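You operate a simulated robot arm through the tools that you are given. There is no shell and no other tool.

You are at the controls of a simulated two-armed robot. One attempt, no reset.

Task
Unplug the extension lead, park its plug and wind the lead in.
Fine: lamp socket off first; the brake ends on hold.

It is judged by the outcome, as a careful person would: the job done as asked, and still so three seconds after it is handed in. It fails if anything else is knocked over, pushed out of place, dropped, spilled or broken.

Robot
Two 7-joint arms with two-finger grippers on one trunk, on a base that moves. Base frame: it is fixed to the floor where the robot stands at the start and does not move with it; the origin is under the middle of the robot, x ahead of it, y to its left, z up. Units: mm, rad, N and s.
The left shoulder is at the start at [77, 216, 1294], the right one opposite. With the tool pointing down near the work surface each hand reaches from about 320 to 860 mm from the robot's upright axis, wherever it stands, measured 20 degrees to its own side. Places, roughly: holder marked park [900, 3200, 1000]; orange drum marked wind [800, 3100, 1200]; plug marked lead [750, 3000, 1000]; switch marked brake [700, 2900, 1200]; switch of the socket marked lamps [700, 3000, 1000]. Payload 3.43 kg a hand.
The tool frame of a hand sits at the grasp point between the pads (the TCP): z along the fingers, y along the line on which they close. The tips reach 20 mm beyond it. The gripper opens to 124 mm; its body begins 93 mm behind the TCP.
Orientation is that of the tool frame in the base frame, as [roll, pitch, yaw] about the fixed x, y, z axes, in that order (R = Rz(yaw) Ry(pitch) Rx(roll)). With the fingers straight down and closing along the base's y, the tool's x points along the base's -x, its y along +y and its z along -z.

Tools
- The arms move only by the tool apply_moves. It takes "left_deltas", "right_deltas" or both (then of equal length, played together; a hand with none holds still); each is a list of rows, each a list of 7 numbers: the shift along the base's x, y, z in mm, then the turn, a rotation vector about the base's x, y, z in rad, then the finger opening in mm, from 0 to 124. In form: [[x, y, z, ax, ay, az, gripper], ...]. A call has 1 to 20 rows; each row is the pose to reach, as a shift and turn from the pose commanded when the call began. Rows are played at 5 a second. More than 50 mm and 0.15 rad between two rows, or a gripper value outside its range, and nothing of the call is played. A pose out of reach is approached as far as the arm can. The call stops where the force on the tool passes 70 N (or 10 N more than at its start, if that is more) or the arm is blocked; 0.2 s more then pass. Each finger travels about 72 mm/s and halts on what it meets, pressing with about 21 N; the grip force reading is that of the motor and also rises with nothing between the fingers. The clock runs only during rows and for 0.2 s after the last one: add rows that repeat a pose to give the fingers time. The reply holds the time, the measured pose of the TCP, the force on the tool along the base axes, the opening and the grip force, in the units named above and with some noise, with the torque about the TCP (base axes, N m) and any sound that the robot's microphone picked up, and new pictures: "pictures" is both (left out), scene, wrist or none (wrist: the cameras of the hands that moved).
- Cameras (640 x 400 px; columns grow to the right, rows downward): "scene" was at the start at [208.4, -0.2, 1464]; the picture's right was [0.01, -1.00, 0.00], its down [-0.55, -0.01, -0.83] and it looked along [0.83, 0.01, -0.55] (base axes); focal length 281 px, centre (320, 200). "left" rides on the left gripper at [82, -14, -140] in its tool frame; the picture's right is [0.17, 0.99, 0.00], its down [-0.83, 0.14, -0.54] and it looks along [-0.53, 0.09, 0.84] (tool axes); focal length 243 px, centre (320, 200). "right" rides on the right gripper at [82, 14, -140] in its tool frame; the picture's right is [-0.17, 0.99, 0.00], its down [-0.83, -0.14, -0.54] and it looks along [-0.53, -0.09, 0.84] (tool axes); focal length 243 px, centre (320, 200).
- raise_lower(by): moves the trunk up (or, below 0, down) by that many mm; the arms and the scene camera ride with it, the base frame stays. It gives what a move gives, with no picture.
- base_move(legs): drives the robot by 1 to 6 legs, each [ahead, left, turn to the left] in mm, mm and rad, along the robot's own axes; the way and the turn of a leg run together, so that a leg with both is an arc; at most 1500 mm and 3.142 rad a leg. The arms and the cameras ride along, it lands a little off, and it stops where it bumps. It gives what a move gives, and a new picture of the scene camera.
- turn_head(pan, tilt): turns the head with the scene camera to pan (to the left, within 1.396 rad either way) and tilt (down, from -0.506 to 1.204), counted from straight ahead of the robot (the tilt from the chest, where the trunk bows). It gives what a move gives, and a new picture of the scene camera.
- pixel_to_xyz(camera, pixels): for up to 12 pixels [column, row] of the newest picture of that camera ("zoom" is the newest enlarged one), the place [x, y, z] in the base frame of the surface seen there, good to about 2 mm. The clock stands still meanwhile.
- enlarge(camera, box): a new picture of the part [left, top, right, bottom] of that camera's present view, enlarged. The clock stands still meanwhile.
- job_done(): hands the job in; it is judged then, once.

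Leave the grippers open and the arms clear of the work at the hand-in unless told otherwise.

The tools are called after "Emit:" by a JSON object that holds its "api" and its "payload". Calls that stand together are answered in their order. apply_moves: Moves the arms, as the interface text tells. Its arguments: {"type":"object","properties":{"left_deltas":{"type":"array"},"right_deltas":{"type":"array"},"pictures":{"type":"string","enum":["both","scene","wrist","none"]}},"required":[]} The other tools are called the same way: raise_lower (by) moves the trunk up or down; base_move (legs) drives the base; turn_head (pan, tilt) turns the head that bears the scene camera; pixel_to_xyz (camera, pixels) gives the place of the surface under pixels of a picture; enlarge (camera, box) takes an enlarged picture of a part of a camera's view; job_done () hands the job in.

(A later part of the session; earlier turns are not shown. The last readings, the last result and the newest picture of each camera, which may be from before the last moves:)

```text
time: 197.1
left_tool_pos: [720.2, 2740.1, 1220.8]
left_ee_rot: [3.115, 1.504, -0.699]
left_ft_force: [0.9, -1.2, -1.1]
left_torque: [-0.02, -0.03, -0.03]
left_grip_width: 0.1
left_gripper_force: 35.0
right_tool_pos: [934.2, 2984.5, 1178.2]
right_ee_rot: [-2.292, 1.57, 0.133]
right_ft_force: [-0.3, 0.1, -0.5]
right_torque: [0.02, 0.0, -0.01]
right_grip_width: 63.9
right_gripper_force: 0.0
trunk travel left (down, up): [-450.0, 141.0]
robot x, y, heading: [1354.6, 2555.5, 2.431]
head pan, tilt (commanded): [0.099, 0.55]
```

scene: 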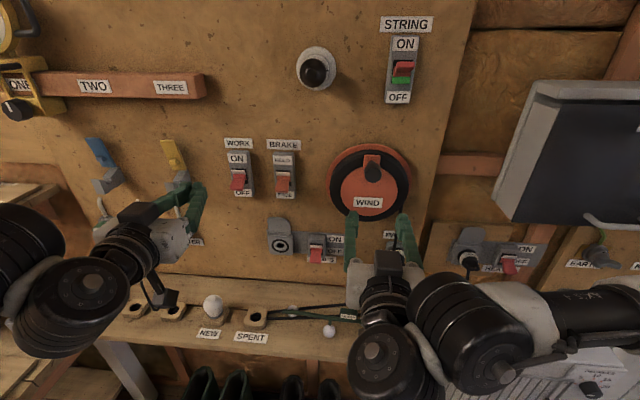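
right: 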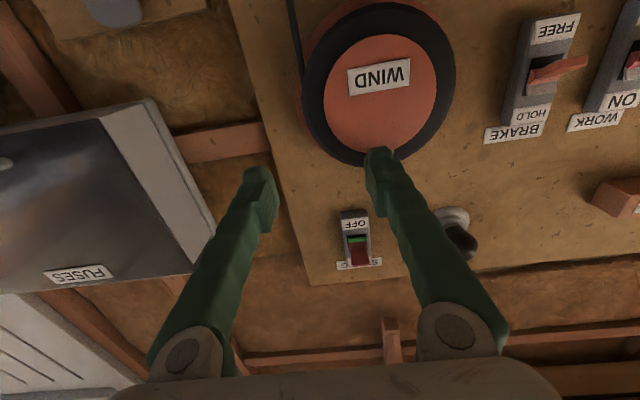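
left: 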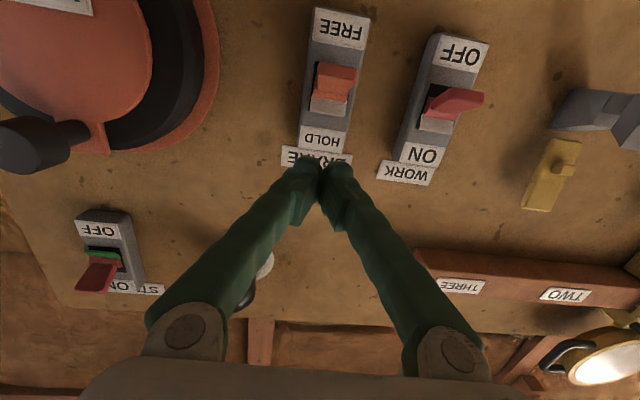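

Right TCP is at t 2866. I go up to knob height and in to n≈150, then check alignment.

Emit:
{"api": "apply_moves", "payload": {"right_deltas": [[-1, -1, 16, 0, 0, 0, 55], [-2, -2, 33, 0, 0, 0, 50], [-2.6, -3, 49, 0, 0, 0, 50], [-15, 8, 49, 0, 0, 0, 50], [-28, 19, 49, 0, 0, 0, 50], [-40.4, 29.8, 49, 0, 0, 0, 50], [-40.4, 29.8, 49, 0, 0, 0, 50]], "pictures": "both"}}

Emit:
{"api": "enlarge", "payload": {"camera": "right", "box": [220, 40, 420, 200]}}

Emit:
{"api": "enlarge", "payload": {"camera": "scene", "box": [310, 130, 438, 230]}}

```text
time: 198.7
left_tool_pos: [719.5, 2740.9, 1222.0]
left_ee_rot: [3.121, 1.505, -0.694]
left_ft_force: [0.0, -0.5, 0.3]
left_torque: [0.01, 0.02, 0.01]
left_grip_width: 0.0
left_gripper_force: 34.4
right_tool_pos: [893.5, 3013.8, 1228.0]
right_ee_rot: [-2.188, 1.57, 0.239]
right_ft_force: [-0.2, 0.2, 0.7]
right_torque: [0.04, -0.01, 0.03]
right_grip_width: 49.9
right_gripper_force: 0.1
trunk travel left (down, up): [-450.0, 141.0]
robot x, y, heading: [1358.2, 2551.6, 2.429]
head pan, tilt (commanded): [0.099, 0.55]
```

scene: 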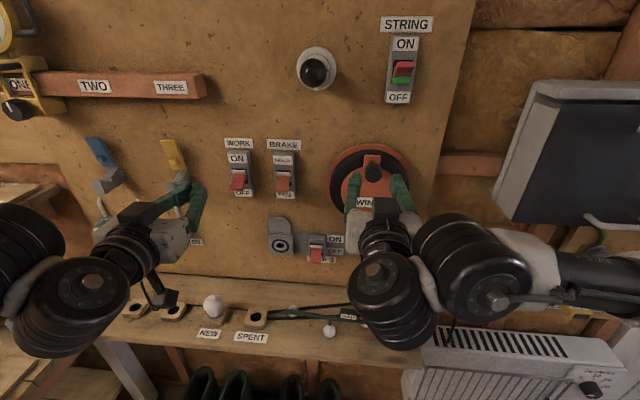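
right: 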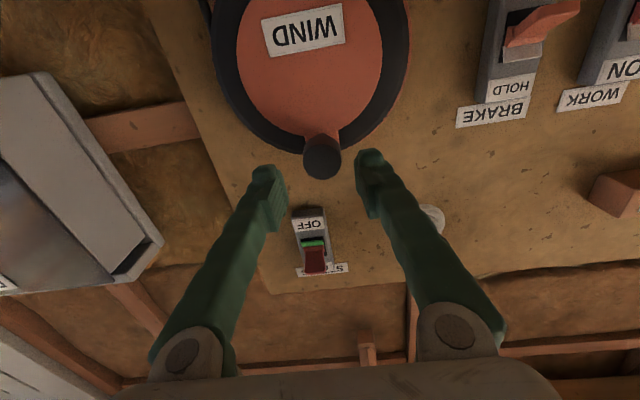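

```text
2.50 times, centred on (320, 120) of right
```

zoom: 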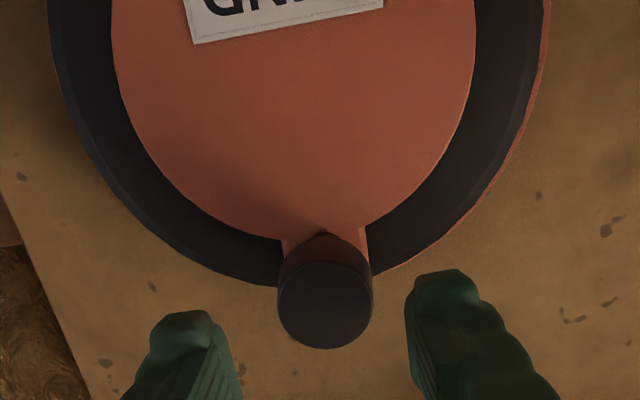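

```text
4.00 times, centred on (374, 180) of scene
```

zoom: 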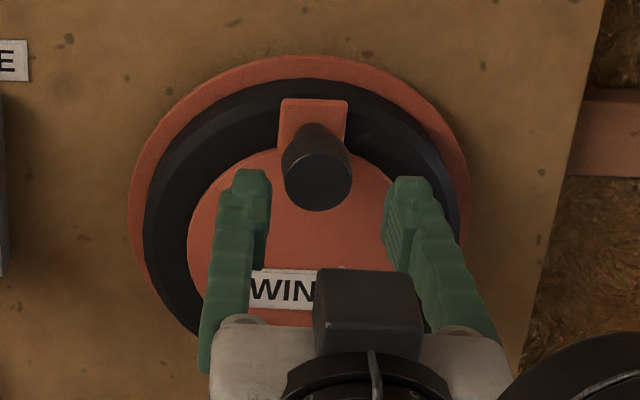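

Knob is centred between the fingers. I advance to n≈90 and grip the knob.

Emit:
{"api": "apply_moves", "payload": {"right_deltas": [[-11.5, 10, -1, 0, 0, 0, 50], [-23, 20, -1, 0, 0, 0, 50], [-34.5, 30, -1, 0, 0, 0, 50], [-45.8, 39.8, -1, 0, 0, 0, 50], [-45.8, 39.8, -1, 0, 0, 0, 35], [-45.8, 39.8, -1, 0, 0, 0, 20], [-45.8, 39.8, -1, 0, 0, 0, 10], [-45.8, 39.8, -1, 0, 0, 0, 10]], "pictures": "both"}}

Emit:
{"api": "enlarge", "payload": {"camera": "scene", "box": [310, 130, 438, 230]}}

```text
time: 200.5
left_tool_pos: [719.0, 2740.8, 1221.3]
left_ee_rot: [3.126, 1.502, -0.691]
left_ft_force: [0.2, 0.3, -0.6]
left_torque: [0.01, 0.04, -0.01]
left_grip_width: 0.2
left_gripper_force: 34.2
right_tool_pos: [848.0, 3053.5, 1226.5]
right_ee_rot: [-2.213, 1.569, 0.213]
right_ft_force: [-2.5, 0.4, 1.1]
right_torque: [0.05, -0.06, 0.1]
right_grip_width: 28.1
right_gripper_force: 44.7
trunk travel left (down, up): [-450.0, 141.0]
robot x, y, heading: [1355.4, 2551.7, 2.429]
head pan, tilt (commanded): [0.099, 0.55]
```

scene: 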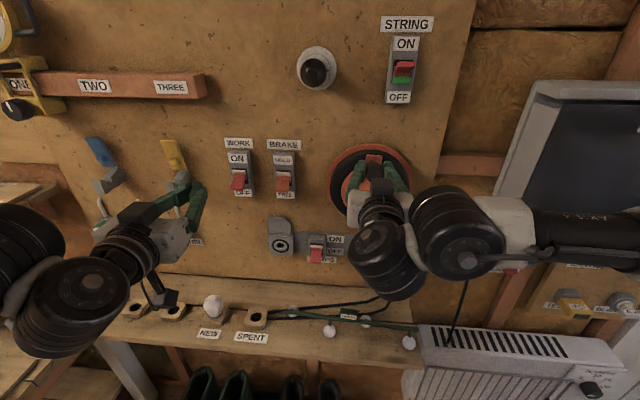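
right: 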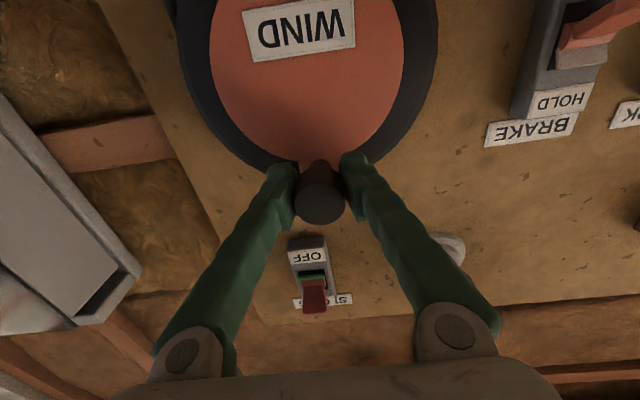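

```text
4.00 times, centred on (374, 180) of scene
```

zoom: 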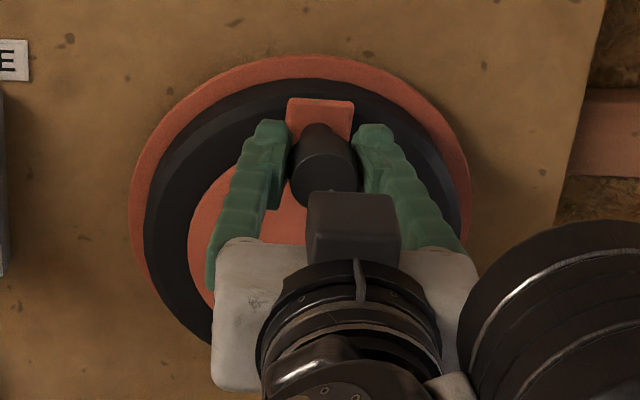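

I hold the knob (28 mm). I test a small counter-clockwise turn of ~35° and watch force and the lead.

Emit:
{"api": "apply_moves", "payload": {"right_deltas": [[-4.3, -4.9, -0.3, 0, 0, 0, 10], [-8.6, -9.9, -1, 0, 0, 0, 10], [-12.9, -14.9, -2.6, 0, 0, 0, 10], [-17.2, -19.8, -4.8, 0, 0, 0, 10], [-21.2, -24.4, -7.8, 0, 0, 0, 10], [-25.1, -28.9, -11.2, 0, 0, 0, 10]], "pictures": "both"}}

Emit:
{"api": "enlarge", "payload": {"camera": "scene", "box": [260, 130, 460, 330]}}

```text
time: 201.6
left_tool_pos: [726.1, 2745.0, 1224.0]
left_ee_rot: [3.1, 1.506, -0.721]
left_ft_force: [-0.6, 0.3, -1.5]
left_torque: [-0.01, 0.01, -0.1]
left_grip_width: 0.1
left_gripper_force: 34.0
right_tool_pos: [846.0, 3053.9, 1227.6]
right_ee_rot: [-0.239, 1.553, 2.135]
right_ft_force: [39.2, 14.9, -3.0]
right_torque: [0.49, 0.76, -0.31]
right_grip_width: 27.4
right_gripper_force: 44.6
trunk travel left (down, up): [-450.0, 141.0]
robot x, y, heading: [1356.1, 2553.2, 2.423]
head pan, tilt (commanded): [0.099, 0.55]
stopped in row 5 (right hand): the force on the tool passed its limit at 74 N (the readings are from after the stop); the commanded pose is now the measured one
```

scene: 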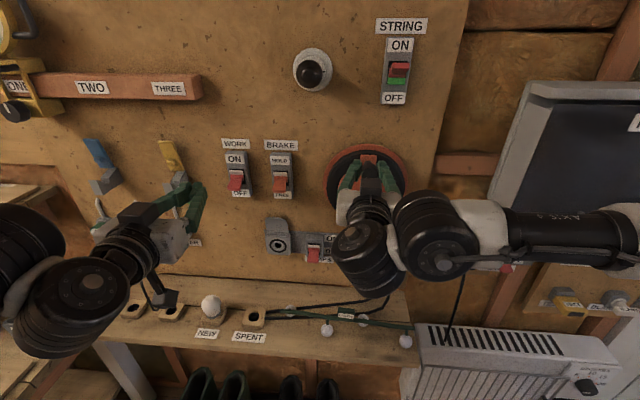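
right: 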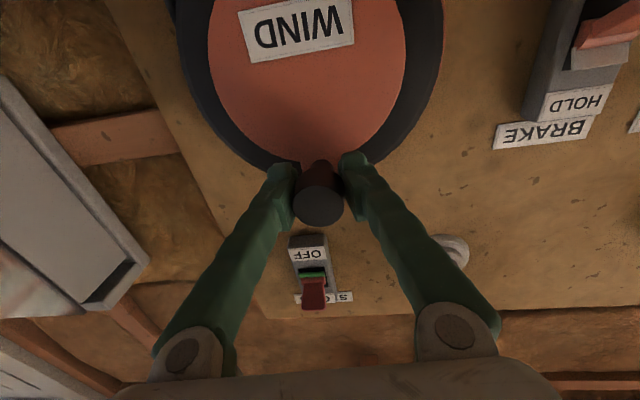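

```text
2.00 times, centred on (360, 230) of scene
```

zoom: 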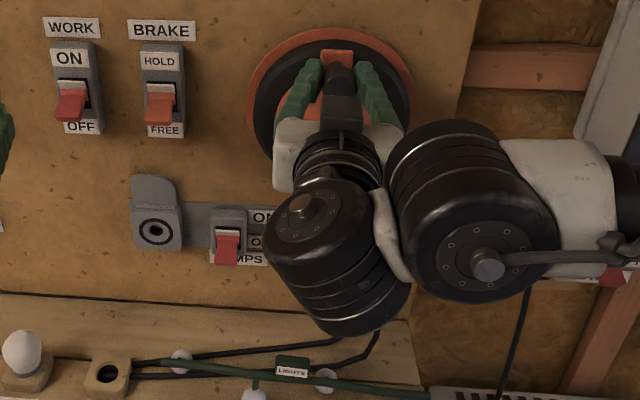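

Counter-clockwise is blocked hard (74 N) with the knob unmoved. I try a small clockwise turn to see whether the drum moves that way.

Emit:
{"api": "apply_moves", "payload": {"right_deltas": [[2, 2.3, 0, 0, 0, 0, 10], [4.5, 5.2, -0.3, 0, 0, 0, 10], [7, 8, -0.8, 0, 0, 0, 10], [9, 10.4, -1.2, 0, 0, 0, 10], [11, 12.7, -2, 0, 0, 0, 10]], "pictures": "both"}}

```text
time: 202.8
left_tool_pos: [720.9, 2741.0, 1223.3]
left_ee_rot: [3.14, 1.507, -0.676]
left_ft_force: [-0.1, 1.1, -0.5]
left_torque: [0.03, -0.01, -0.01]
left_grip_width: 0.1
left_gripper_force: 34.3
right_tool_pos: [844.7, 3054.2, 1227.4]
right_ee_rot: [0.081, 1.557, 2.48]
right_ft_force: [-4.4, -7.1, 17.9]
right_torque: [-0.21, 0.46, -0.1]
right_grip_width: 27.3
right_gripper_force: 44.8
trunk travel left (down, up): [-450.0, 141.0]
robot x, y, heading: [1356.3, 2551.0, 2.428]
head pan, tilt (commanded): [0.099, 0.55]
```

scene: 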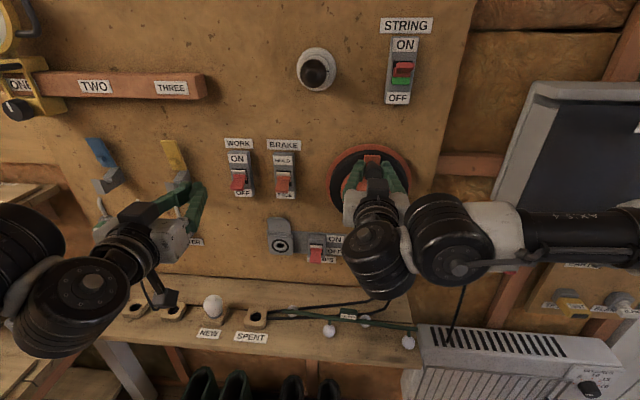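
right: 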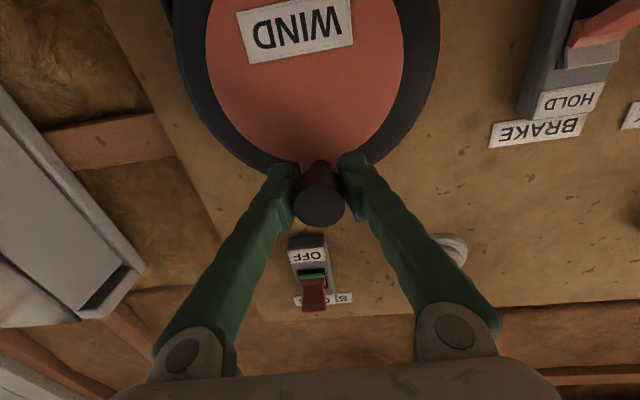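

The knob has not moved yet and the sideways force is only 8 N; I push a little more clockwise.

Emit:
{"api": "apply_moves", "payload": {"right_deltas": [[3, 3.4, 0, 0, 0, 0, 10], [6, 6.9, -0.5, 0, 0, 0, 10], [9, 10.4, -1.2, 0, 0, 0, 10], [12, 13.8, -2.5, 0, 0, 0, 10]], "pictures": "wrist"}}

```text
time: 203.8
left_tool_pos: [719.3, 2741.2, 1221.4]
left_ee_rot: [3.138, 1.506, -0.677]
left_ft_force: [-0.3, -0.5, -0.4]
left_torque: [0.02, -0.05, -0.02]
left_grip_width: 0.0
left_gripper_force: 34.2
right_tool_pos: [858.2, 3070.9, 1220.8]
right_ee_rot: [-0.503, 1.561, 1.894]
right_ft_force: [-8.2, -9.9, 4.0]
right_torque: [-0.63, 0.43, -0.02]
right_grip_width: 27.1
right_gripper_force: 44.8
trunk travel left (down, up): [-450.0, 141.0]
robot x, y, heading: [1359.4, 2552.4, 2.423]
head pan, tilt (commanded): [0.099, 0.55]
```

right: 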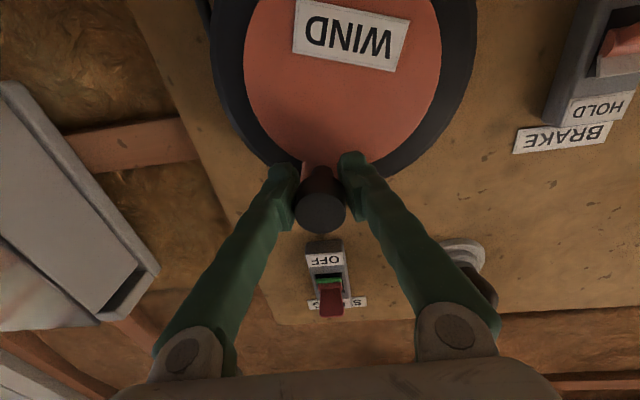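

The drum turns clockwise (the WIND label rotated), ~13 N. I continue clockwise about 70° and check what the lead does.

Emit:
{"api": "apply_moves", "payload": {"right_deltas": [[5.5, 6.3, -13.1, 0, 0, 0, 10], [11.5, 13.3, -23.3, 0, 0, 0, 10], [16.1, 18.5, -35.3, 0, 0, 0, 10], [18.9, 21.7, -48.4, 0, 0, 0, 10], [19.8, 22.8, -62.1, 0, 0, 0, 10], [18.9, 21.7, -75.8, 0, 0, 0, 10]], "pictures": "both"}}

Emit:
{"api": "enlarge", "payload": {"camera": "scene", "box": [200, 130, 460, 350]}}

```text
time: 205.2
left_tool_pos: [719.7, 2741.3, 1221.0]
left_ee_rot: [-3.134, 1.504, -0.668]
left_ft_force: [0.5, -0.1, 0.8]
left_torque: [0.03, 0.02, -0.04]
left_grip_width: 0.0
left_gripper_force: 34.1
right_tool_pos: [876.3, 3088.7, 1145.2]
right_ee_rot: [-0.557, 1.561, 1.844]
right_ft_force: [-0.2, -0.2, -0.8]
right_torque: [-0.01, 0.0, -0.03]
right_grip_width: 10.2
right_gripper_force: 0.1
trunk travel left (down, up): [-450.0, 141.0]
robot x, y, heading: [1357.0, 2549.8, 2.429]
head pan, tilt (commanded): [0.099, 0.55]
```

scene: 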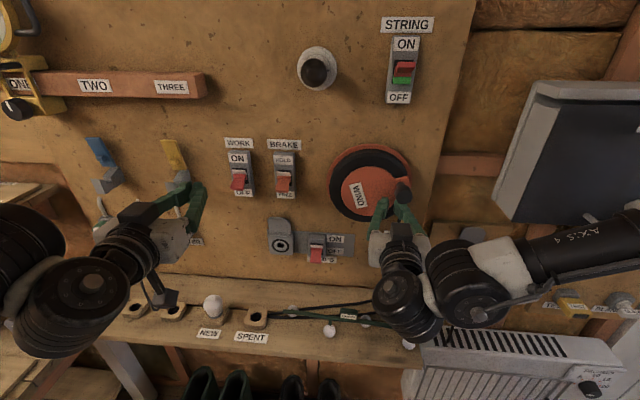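
right: 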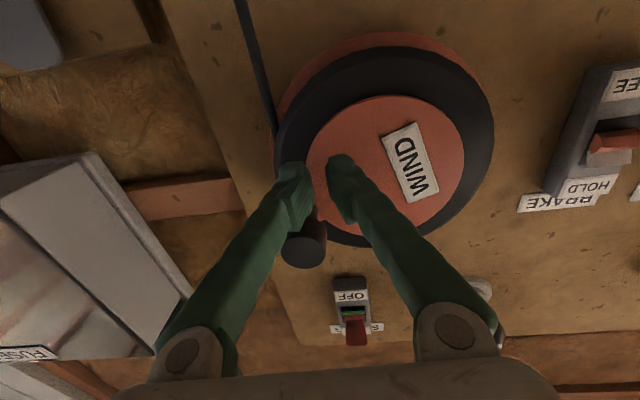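

```text
1.82 times, centred on (330, 240) of scene
```

zoom: 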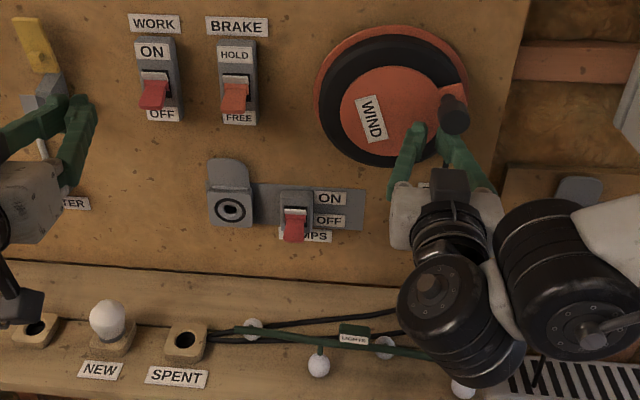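

The drum turned ~75° clockwise, then the knob slipped out of my fingers (now at about 2–3 o'clock). I look at the lead on the shelf to see whether it was drawn in.

Emit:
{"api": "enlarge", "payload": {"camera": "scene", "box": [190, 280, 420, 350]}}

Emit:
{"api": "enlarge", "payload": {"camera": "scene", "box": [320, 135, 448, 245]}}

```text
2.78 times, centred on (305, 315) of scene
```

zoom: 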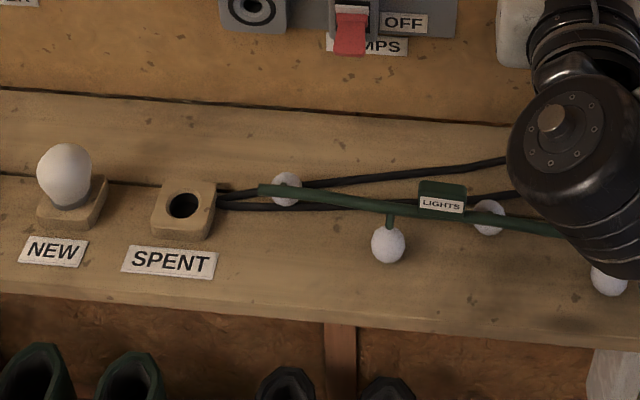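

```text
3.64 times, centred on (384, 190) of scene
```

zoom: 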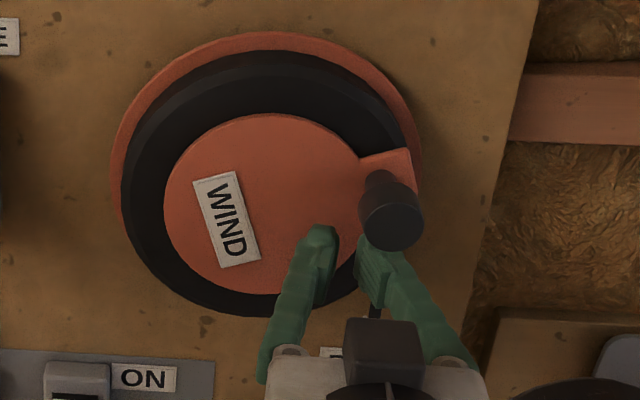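

The knob stays where it is. Instead of gripping, I'll push it around with closed fingers as a peg. I back off, close, and re-enter on the knob's upstream (upper-left) side.

Emit:
{"api": "apply_moves", "payload": {"right_deltas": [[19, -16.4, 0, 0, 0, 0, 5], [37.8, -32.8, 0, 0, 0, 0, 0], [37, -33.8, 22, 0, 0, 0, 0], [36, -35, 45, 0, 0, 0, 0], [33.7, -37.5, 67.8, 0, 0, 0, 0], [33.7, -37.5, 67.8, 0, 0, 0, 0], [15, -21, 67.8, 0, 0, 0, 0], [-2.9, -5.7, 67.8, 0, 0, 0, 0], [-2.9, -5.7, 67.8, 0, 0, 0, 0]], "pictures": "both"}}

Emit:
{"api": "enlarge", "payload": {"camera": "right", "box": [200, 80, 440, 280]}}

```text
time: 207.2
left_tool_pos: [719.6, 2744.2, 1222.0]
left_ee_rot: [3.121, 1.504, -0.696]
left_ft_force: [-0.8, -0.2, -0.3]
left_torque: [0.0, -0.03, 0.0]
left_grip_width: 0.0
left_gripper_force: 34.4
right_tool_pos: [874.9, 3088.7, 1212.8]
right_ee_rot: [-0.203, 1.56, 2.188]
right_ft_force: [-0.7, -1.2, 1.0]
right_torque: [0.0, 0.0, -0.03]
right_grip_width: 0.0
right_gripper_force: 20.7
trunk travel left (down, up): [-450.0, 141.0]
robot x, y, heading: [1359.5, 2550.8, 2.429]
head pan, tilt (commanded): [0.099, 0.55]
```

scene: 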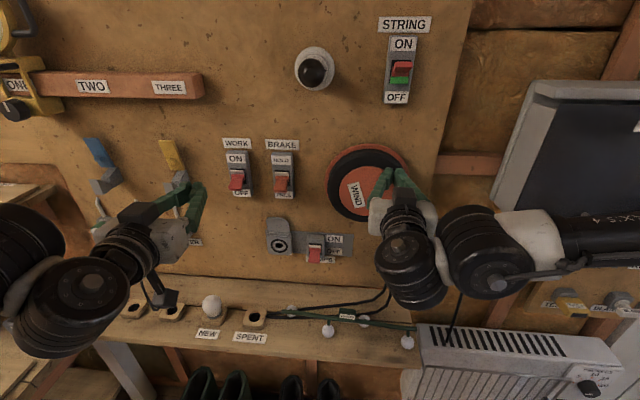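
right: 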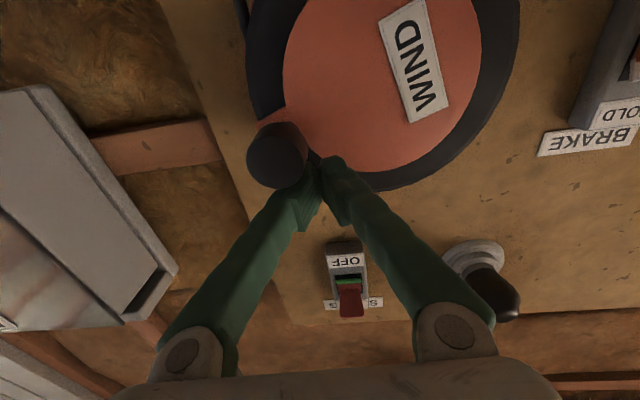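

```text
2.00 times, centred on (320, 180) of right
```

zoom: 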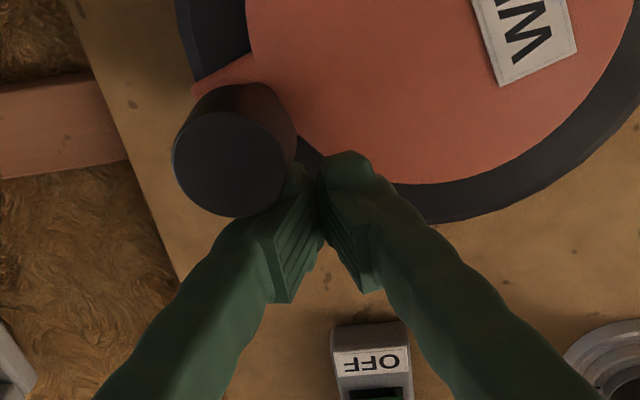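

The closed fingers sit right behind the knob. I push it clockwise along the circle by ~85° and look.

Emit:
{"api": "apply_moves", "payload": {"right_deltas": [[4.9, 5.7, -13, 0, 0, 0, 0], [9.4, 10.9, -25, 0, 0, 0, 0], [12.3, 14.1, -38.1, 0, 0, 0, 0], [13.2, 15.2, -51.8, 0, 0, 0, 0], [12.3, 14.1, -65.5, 0, 0, 0, 0], [9.4, 10.9, -78.6, 0, 0, 0, 0], [4.9, 5.7, -90.6, 0, 0, 0, 0], [-1.1, -1.3, -100.8, 0, 0, 0, 0]], "pictures": "both"}}

Emit:
{"api": "enlarge", "payload": {"camera": "scene", "box": [200, 270, 430, 350]}}

```text
time: 209.0
left_tool_pos: [720.1, 2744.7, 1221.4]
left_ee_rot: [3.122, 1.504, -0.696]
left_ft_force: [-0.4, 0.0, 0.5]
left_torque: [0.0, 0.01, 0.02]
left_grip_width: 0.1
left_gripper_force: 34.3
right_tool_pos: [875.9, 3089.5, 1110.9]
right_ee_rot: [-0.542, 1.563, 1.85]
right_ft_force: [-0.2, -0.2, 0.5]
right_torque: [0.02, 0.01, -0.01]
right_grip_width: 0.2
right_gripper_force: 21.3
trunk travel left (down, up): [-450.0, 141.0]
robot x, y, heading: [1361.5, 2552.0, 2.427]
head pan, tilt (commanded): [0.099, 0.55]
```

scene: 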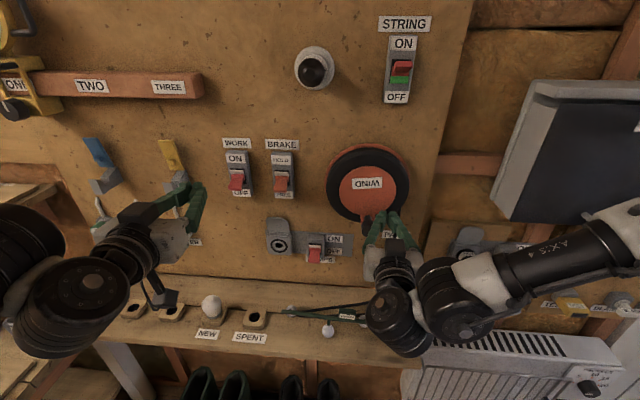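
right: 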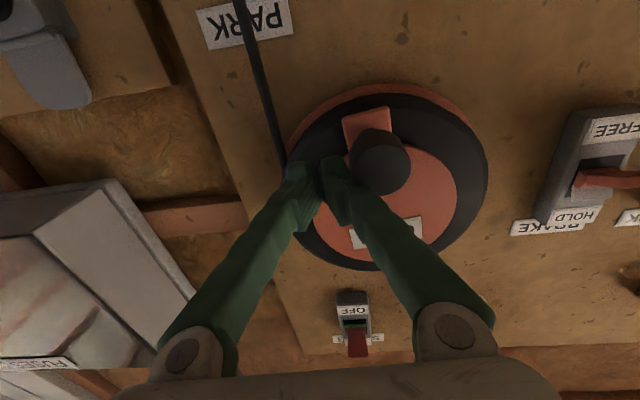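

```text
2.78 times, centred on (315, 310) of scene
```

zoom: 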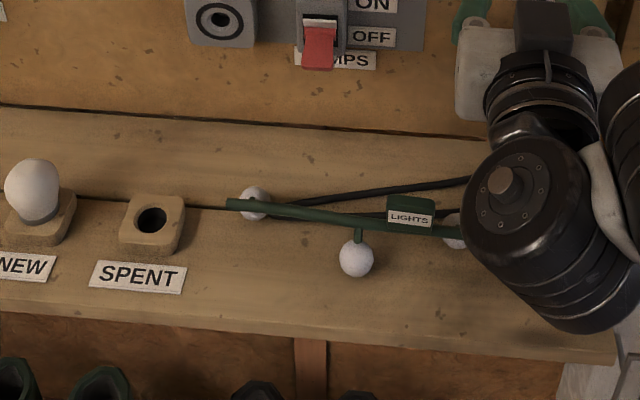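

The lead's bend has moved right along the shelf — clockwise winds it in. The knob is at the bottom now. I keep pushing around to the left side and check again.

Emit:
{"api": "apply_moves", "payload": {"right_deltas": [[-9.3, -10.7, -7.1, 0, 0, 0, 0], [-17.6, -20.2, -12.7, 0, 0, 0, 0], [-26.4, -30.4, -15.5, 0, 0, 0, 0], [-35.5, -40.8, -15.5, 0, 0, 0, 0], [-44.3, -51, -12.7, 0, 0, 0, 0], [-52.6, -60.6, -7.1, 0, 0, 0, 0], [-60, -69, 1.1, 0, 0, 0, 0], [-66, -76, 11.3, 0, 0, 0, 0], [-70.5, -81.2, 23.3, 0, 0, 0, 0], [-73.3, -84.4, 36.4, 0, 0, 0, 0], [-74.3, -85.5, 50.1, 0, 0, 0, 0]], "pictures": "both"}}

Emit:
{"api": "enlarge", "payload": {"camera": "scene", "box": [230, 130, 460, 340]}}

```text
time: 211.4
left_tool_pos: [720.5, 2744.6, 1221.3]
left_ee_rot: [3.116, 1.502, -0.702]
left_ft_force: [0.0, -0.8, -0.5]
left_torque: [0.01, 0.04, -0.02]
left_grip_width: 0.0
left_gripper_force: 34.4
right_tool_pos: [799.6, 3004.2, 1161.1]
right_ee_rot: [-0.194, 1.56, 2.198]
right_ft_force: [-2.0, 4.6, -2.0]
right_torque: [-0.1, -0.02, 0.0]
right_grip_width: 0.0
right_gripper_force: 20.8
trunk travel left (down, up): [-450.0, 141.0]
robot x, y, heading: [1359.6, 2550.8, 2.426]
head pan, tilt (commanded): [0.099, 0.55]
```

scene: 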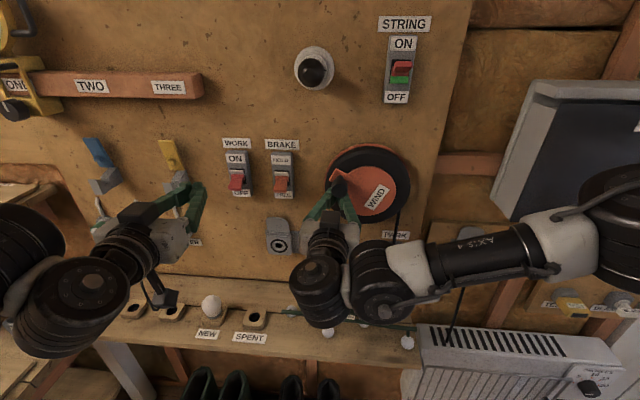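
right: 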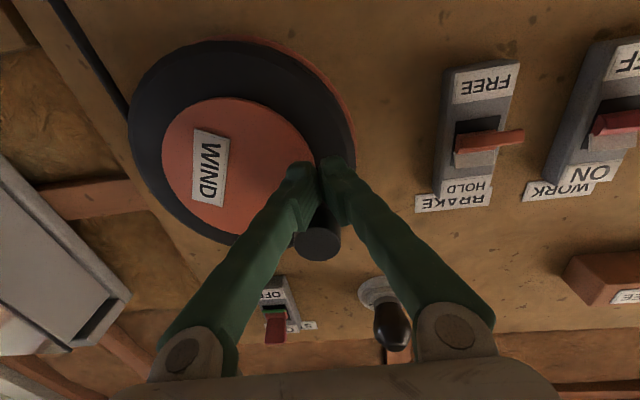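

```text
1.90 times, centred on (345, 235) of scene
```

zoom: 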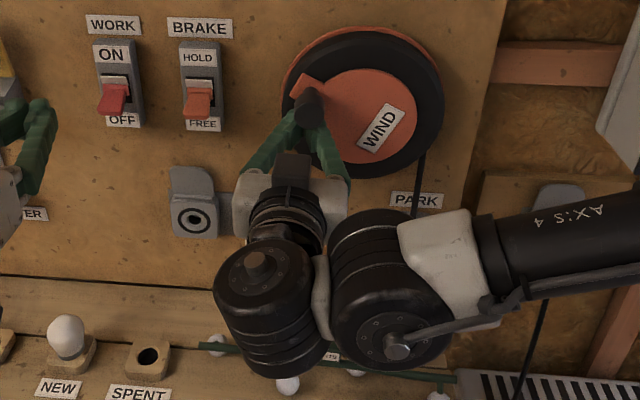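

The knob is at about 10 o'clock after ~300°. I push on over the top and check the lead again.

Emit:
{"api": "apply_moves", "payload": {"right_deltas": [[3.3, 0.7, 13.7, 0, 0, 0, 0], [6.1, 4, 26.8, 0, 0, 0, 0], [10.6, 9.2, 38.8, 0, 0, 0, 0], [16.7, 16.1, 49, 0, 0, 0, 0], [24, 24.6, 57.2, 0, 0, 0, 0], [32.3, 34.1, 62.8, 0, 0, 0, 0], [41.1, 44.3, 65.6, 0, 0, 0, 0], [50.2, 54.7, 65.6, 0, 0, 0, 0]], "pictures": "both"}}

Emit:
{"api": "enlarge", "payload": {"camera": "scene", "box": [230, 130, 460, 340]}}

```text
time: 213.2
left_tool_pos: [720.5, 2744.0, 1222.2]
left_ee_rot: [3.115, 1.503, -0.703]
left_ft_force: [0.1, 0.0, 0.8]
left_torque: [-0.02, 0.01, 0.02]
left_grip_width: 0.3
left_gripper_force: 34.2
right_tool_pos: [851.5, 3057.9, 1229.2]
right_ee_rot: [-0.173, 1.558, 2.217]
right_ft_force: [0.0, -0.1, -0.1]
right_torque: [-0.01, -0.02, -0.04]
right_grip_width: 0.1
right_gripper_force: 21.3
trunk travel left (down, up): [-450.0, 141.0]
robot x, y, heading: [1354.0, 2549.8, 2.426]
head pan, tilt (commanded): [0.099, 0.55]
```

scene: 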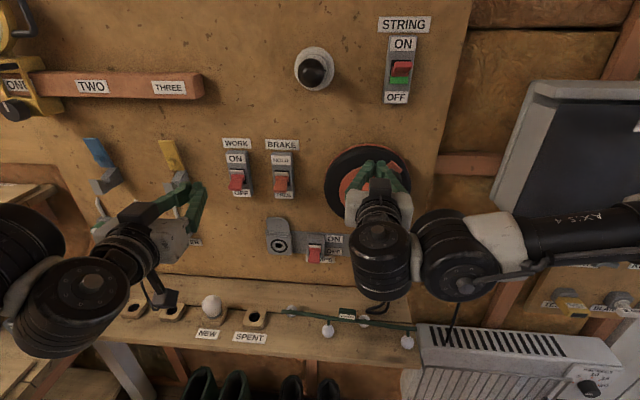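
right: 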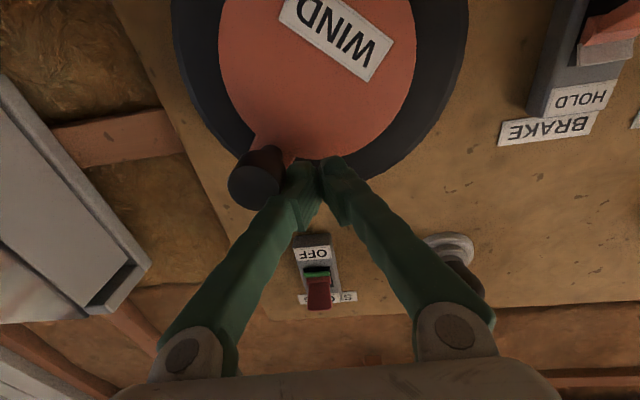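

```text
1.90 times, centred on (345, 235) of scene
```

zoom: 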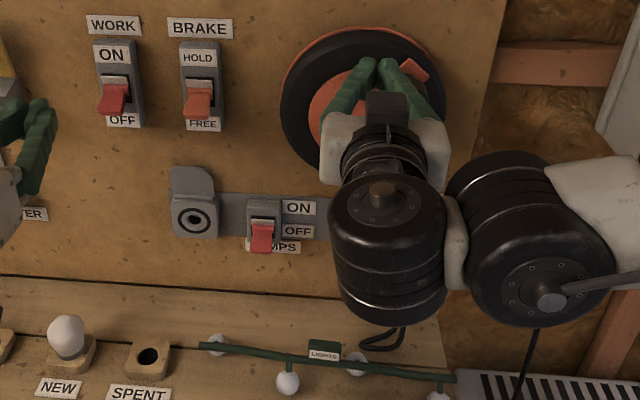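

The slack has shrunk to a small loop near the right end of the shelf. I push on ~120° more, to about 4–5 o'clock, and re-check.

Emit:
{"api": "apply_moves", "payload": {"right_deltas": [[8.6, 9.9, -5.4, 0, 0, 0, 0], [16.9, 19.4, -11, 0, 0, 0, 0], [24.2, 27.9, -19.2, 0, 0, 0, 0], [30.2, 34.8, -29.4, 0, 0, 0, 0], [34.8, 40, -41.4, 0, 0, 0, 0], [37.6, 43.3, -54.5, 0, 0, 0, 0], [38.5, 44.3, -68.2, 0, 0, 0, 0], [37.6, 43.3, -81.9, 0, 0, 0, 0], [34.8, 40, -95, 0, 0, 0, 0]], "pictures": "both"}}

Emit:
{"api": "enlarge", "payload": {"camera": "scene", "box": [270, 130, 470, 340]}}

```text
time: 215.2
left_tool_pos: [720.0, 2743.7, 1221.2]
left_ee_rot: [3.119, 1.502, -0.698]
left_ft_force: [0.3, 0.1, 0.8]
left_torque: [0.0, 0.03, 0.0]
left_grip_width: 0.0
left_gripper_force: 34.5
right_tool_pos: [886.2, 3097.1, 1131.1]
right_ee_rot: [-0.419, 1.56, 1.973]
right_ft_force: [-0.1, -0.6, 0.4]
right_torque: [-0.01, 0.01, -0.01]
right_grip_width: 0.0
right_gripper_force: 20.7
trunk travel left (down, up): [-450.0, 141.0]
robot x, y, heading: [1358.5, 2552.2, 2.427]
head pan, tilt (commanded): [0.099, 0.55]
```

scene: 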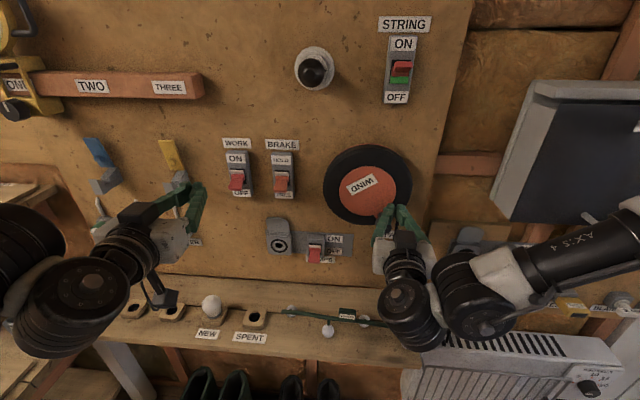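
right: 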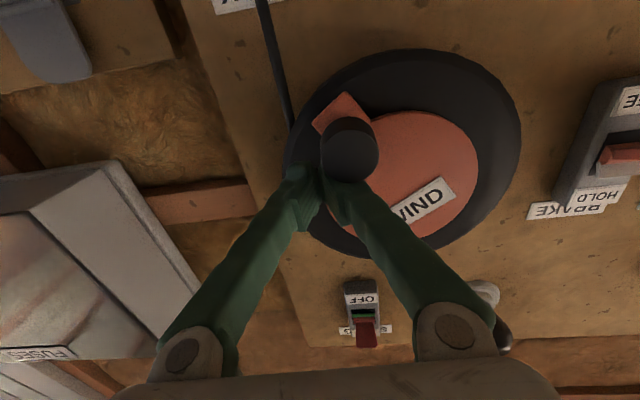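

```text
1.90 times, centred on (370, 235) of scene
```

zoom: 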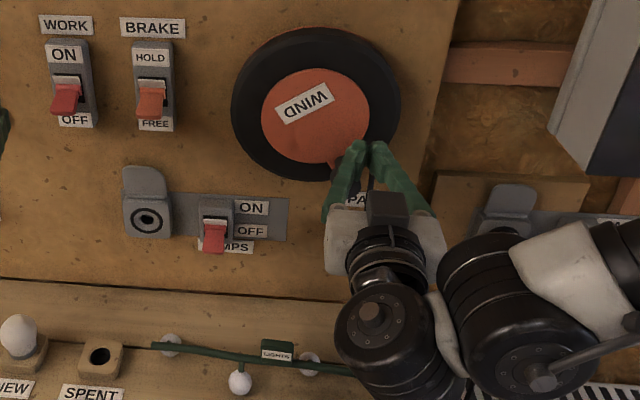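

The wound ring on the drum has grown. I back the hand off to see the plug and the remaining lead.

Emit:
{"api": "apply_moves", "payload": {"right_deltas": [[25, -22, 10, 0, 0, 0, 0], [50, -44, 20, 0, 0, 0, 0], [60, -55, 40, 0, 0, 0, 0], [40, -80, 70, 0, 0, 0, 0], [20, -105, 100, 0, 0, 0, 0], [0, -125, 120, 0, 0, 0, 0]], "pictures": "both"}}

Emit:
{"api": "enlarge", "payload": {"camera": "scene", "box": [290, 130, 480, 340]}}

```text
time: 216.6
left_tool_pos: [719.9, 2742.0, 1221.2]
left_ee_rot: [3.131, 1.505, -0.686]
left_ft_force: [-0.2, -1.0, -0.3]
left_torque: [-0.01, 0.0, 0.0]
left_grip_width: 0.1
left_gripper_force: 34.1
right_tool_pos: [886.5, 2972.4, 1251.4]
right_ee_rot: [-0.344, 1.561, 2.048]
right_ft_force: [0.3, -0.2, -0.9]
right_torque: [0.02, 0.01, -0.01]
right_grip_width: 0.0
right_gripper_force: 20.9
trunk travel left (down, up): [-450.0, 141.0]
robot x, y, heading: [1357.4, 2552.7, 2.428]
head pan, tilt (commanded): [0.099, 0.55]
```

scene: 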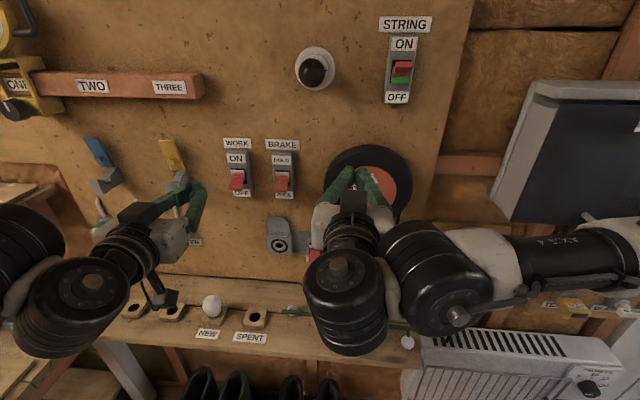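
right: 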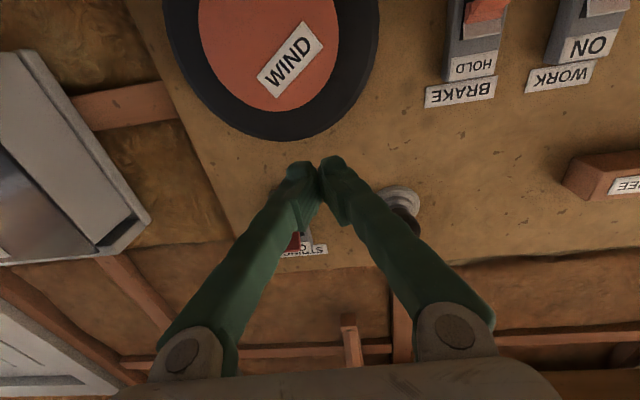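

```text
1.90 times, centred on (385, 235) of scene
```

zoom: 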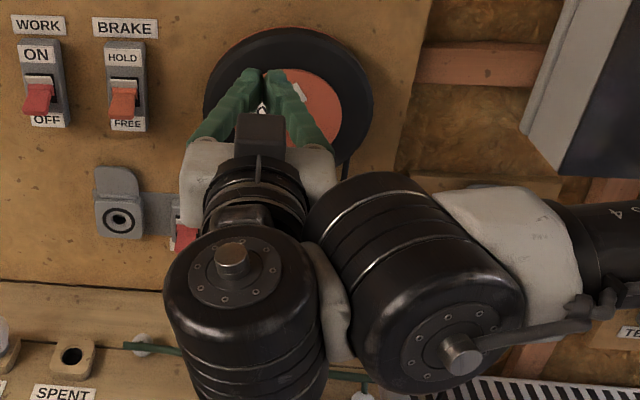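

My wrist hides PARK. I move the right hand out to the right to free the view.

Emit:
{"api": "apply_moves", "payload": {"right_deltas": [[20, -17, 0, 0, 0, 0, 0], [40, -30, 0, 0, 0, 0, 0], [65, -15, -10, 0, 0, 0, 0], [90, 5, -25, 0, 0, 0, 0], [115, 25, -40, 0, 0, 0, 0], [140, 45, -60, 0, 0, 0, 0], [165, 65, -80, 0, 0, 0, 0], [187, 81, -100, 0, 0, 0, 0]], "pictures": "both"}}

Emit:
{"api": "enlarge", "payload": {"camera": "scene", "box": [290, 130, 480, 340]}}

```text
time: 218.4
left_tool_pos: [719.8, 2743.8, 1220.9]
left_ee_rot: [3.124, 1.505, -0.695]
left_ft_force: [0.3, -0.5, 0.6]
left_torque: [0.04, 0.03, -0.01]
left_grip_width: 0.0
left_gripper_force: 34.3
right_tool_pos: [1015.6, 3024.2, 1196.7]
right_ee_rot: [-0.292, 1.563, 2.104]
right_ft_force: [0.3, 0.2, 0.6]
right_torque: [-0.01, 0.0, 0.0]
right_grip_width: 0.1
right_gripper_force: 21.3
right hand out of reach, approached as far as the arm can: row 2, 3, 4, 5, 6, 7, 8
trunk travel left (down, up): [-450.0, 141.0]
robot x, y, heading: [1355.5, 2554.5, 2.426]
head pan, tilt (commanded): [0.099, 0.55]
```

scene: 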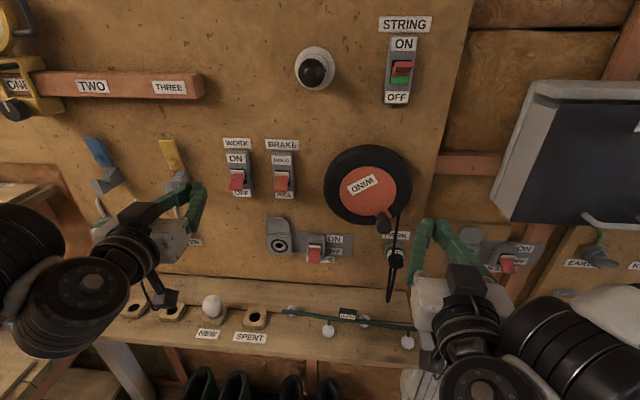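
right: 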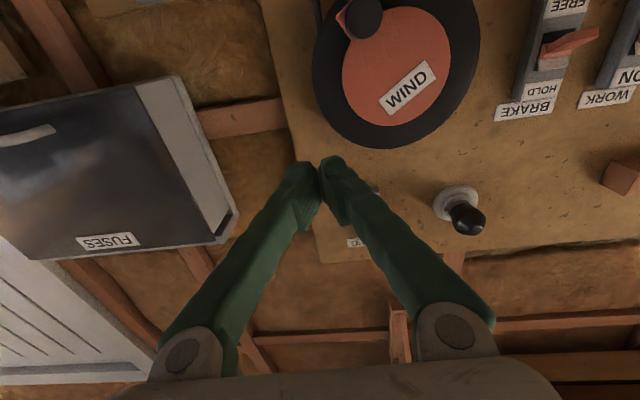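

```text
1.90 times, centred on (385, 235) of scene
```

zoom: 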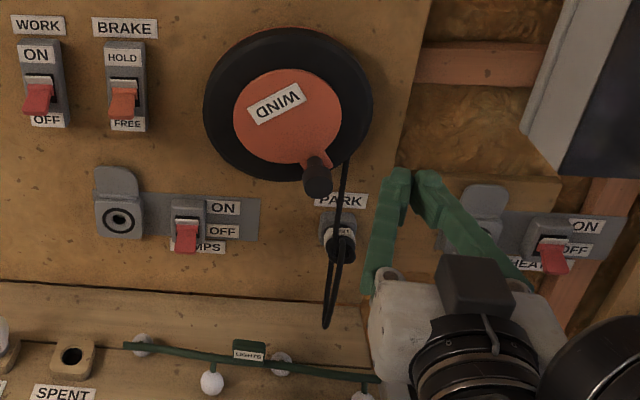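

The plug sits in PARK; the lead now just hangs in a short loop from plug to drum, bottom near (325,325) in the zoom. Some slack remains. I measure knob and loop.

Emit:
{"api": "pixel_to_xyz", "payload": {"camera": "zoom", "pixels": [[318, 180], [318, 165], [325, 322], [333, 290], [345, 200], [340, 240], [345, 165], [287, 117], [340, 262], [327, 300]]}}

Emit:
{"api": "enlarge", "payload": {"camera": "scene", "box": [345, 200, 435, 320]}}

```text
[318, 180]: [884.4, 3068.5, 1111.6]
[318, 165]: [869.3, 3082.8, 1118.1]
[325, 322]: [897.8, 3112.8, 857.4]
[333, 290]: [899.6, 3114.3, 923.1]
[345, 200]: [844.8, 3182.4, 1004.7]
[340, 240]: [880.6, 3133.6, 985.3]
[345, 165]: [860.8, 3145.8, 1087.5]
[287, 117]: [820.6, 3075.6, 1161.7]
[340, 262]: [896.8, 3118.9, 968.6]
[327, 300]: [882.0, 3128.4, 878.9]
```

```text
3.33 times, centred on (390, 260) of scene
```

zoom: 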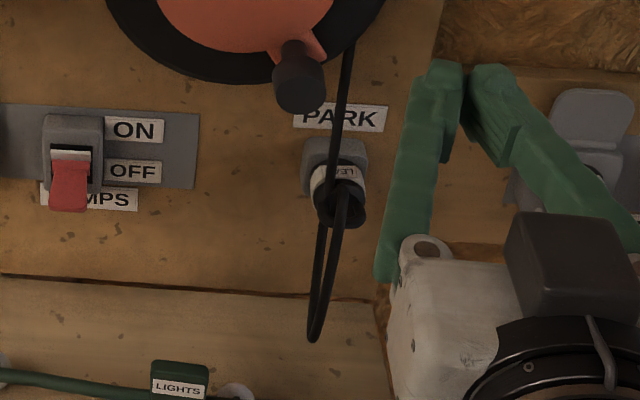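

Loop bottom is at z≈857: about 220 mm of slack, roughly half a turn. I re-enter with the closed fingers upstream of the knob (right side).

Emit:
{"api": "apply_moves", "payload": {"right_deltas": [[-20, 9, -14, 0, 0, 0, 0], [-41, 18, -28, 0, 0, 0, 0], [-62, 27, -42, 0, 0, 0, 0], [-82.3, 36.4, -56, 0, 0, 0, 0], [-98, 50, -56, 0, 0, 0, 0], [-113, 63, -56, 0, 0, 0, 0], [-127.6, 75.8, -56, 0, 0, 0, 0], [-127.6, 75.8, -56, 0, 0, 0, 0]], "pictures": "wrist"}}

```text
time: 220.2
left_tool_pos: [720.4, 2743.2, 1222.3]
left_ee_rot: [3.12, 1.504, -0.699]
left_ft_force: [0.6, 0.7, 0.2]
left_torque: [0.0, 0.0, 0.03]
left_grip_width: 0.1
left_gripper_force: 34.9
right_tool_pos: [890.2, 3096.6, 1140.4]
right_ee_rot: [-0.229, 1.56, 2.167]
right_ft_force: [0.3, -0.1, -0.3]
right_torque: [-0.01, -0.03, 0.03]
right_grip_width: 0.0
right_gripper_force: 21.3
trunk travel left (down, up): [-450.0, 141.0]
robot x, y, heading: [1361.1, 2554.6, 2.428]
head pan, tilt (commanded): [0.099, 0.55]
```

right: 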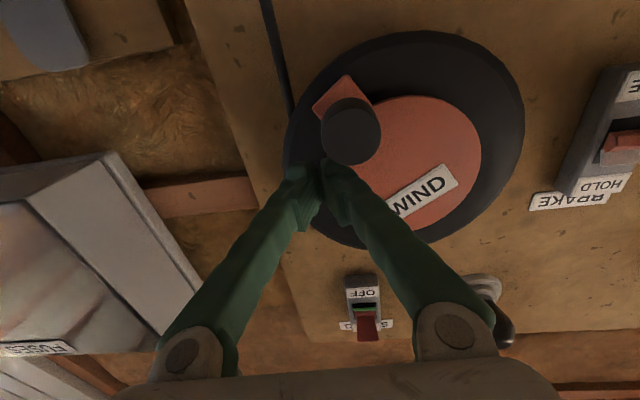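

I push slowly clockwise another ~85° of knob travel.

Emit:
{"api": "apply_moves", "payload": {"right_deltas": [[-1.7, -2, -8.3, 0, 0, 0, 0], [-4.7, -5.4, -16.3, 0, 0, 0, 0], [-8.5, -9.7, -23.6, 0, 0, 0, 0], [-12.8, -14.7, -30, 0, 0, 0, 0], [-17.6, -20.3, -35.4, 0, 0, 0, 0], [-23, -26.5, -39.7, 0, 0, 0, 0], [-28.7, -33, -42.8, 0, 0, 0, 0], [-34.6, -39.8, -44.8, 0, 0, 0, 0], [-40.6, -46.7, -45.4, 0, 0, 0, 0], [-46.6, -53.7, -44.8, 0, 0, 0, 0], [-52.5, -60.5, -42.8, 0, 0, 0, 0]], "pictures": "both"}}

Emit:
{"api": "enlarge", "payload": {"camera": "scene", "box": [310, 130, 470, 330]}}

```text
time: 221.9
left_tool_pos: [727.6, 2747.3, 1223.1]
left_ee_rot: [3.102, 1.507, -0.725]
left_ft_force: [-0.5, -1.1, 0.2]
left_torque: [0.02, 0.04, -0.07]
left_grip_width: 0.0
left_gripper_force: 34.4
right_tool_pos: [873.3, 3081.3, 1106.3]
right_ee_rot: [-0.244, 1.533, 2.111]
right_ft_force: [41.8, 11.8, 8.7]
right_torque: [-0.06, -0.47, 1.01]
right_grip_width: 0.0
right_gripper_force: 21.1
trunk travel left (down, up): [-450.0, 141.0]
robot x, y, heading: [1360.3, 2552.6, 2.417]
head pan, tilt (commanded): [0.099, 0.55]
stopped in row 8 (right hand): the force on the tool passed its limit at 74 N (the readings are from after the stop); the commanded pose is now the measured one
```

scene: 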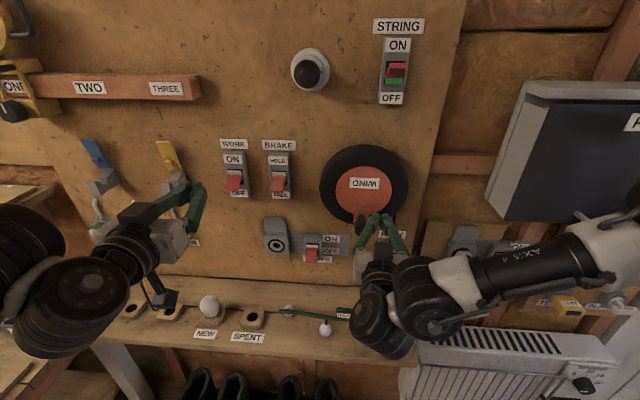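
right: 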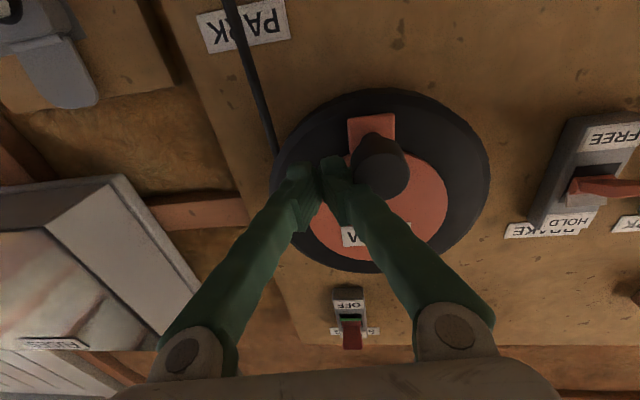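

```text
2.00 times, centred on (390, 230) of scene
```

zoom: 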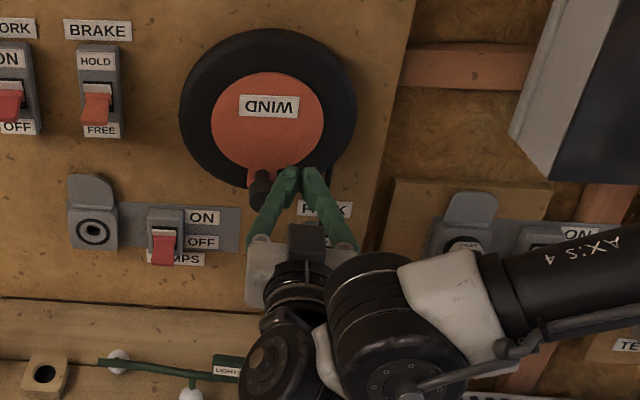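

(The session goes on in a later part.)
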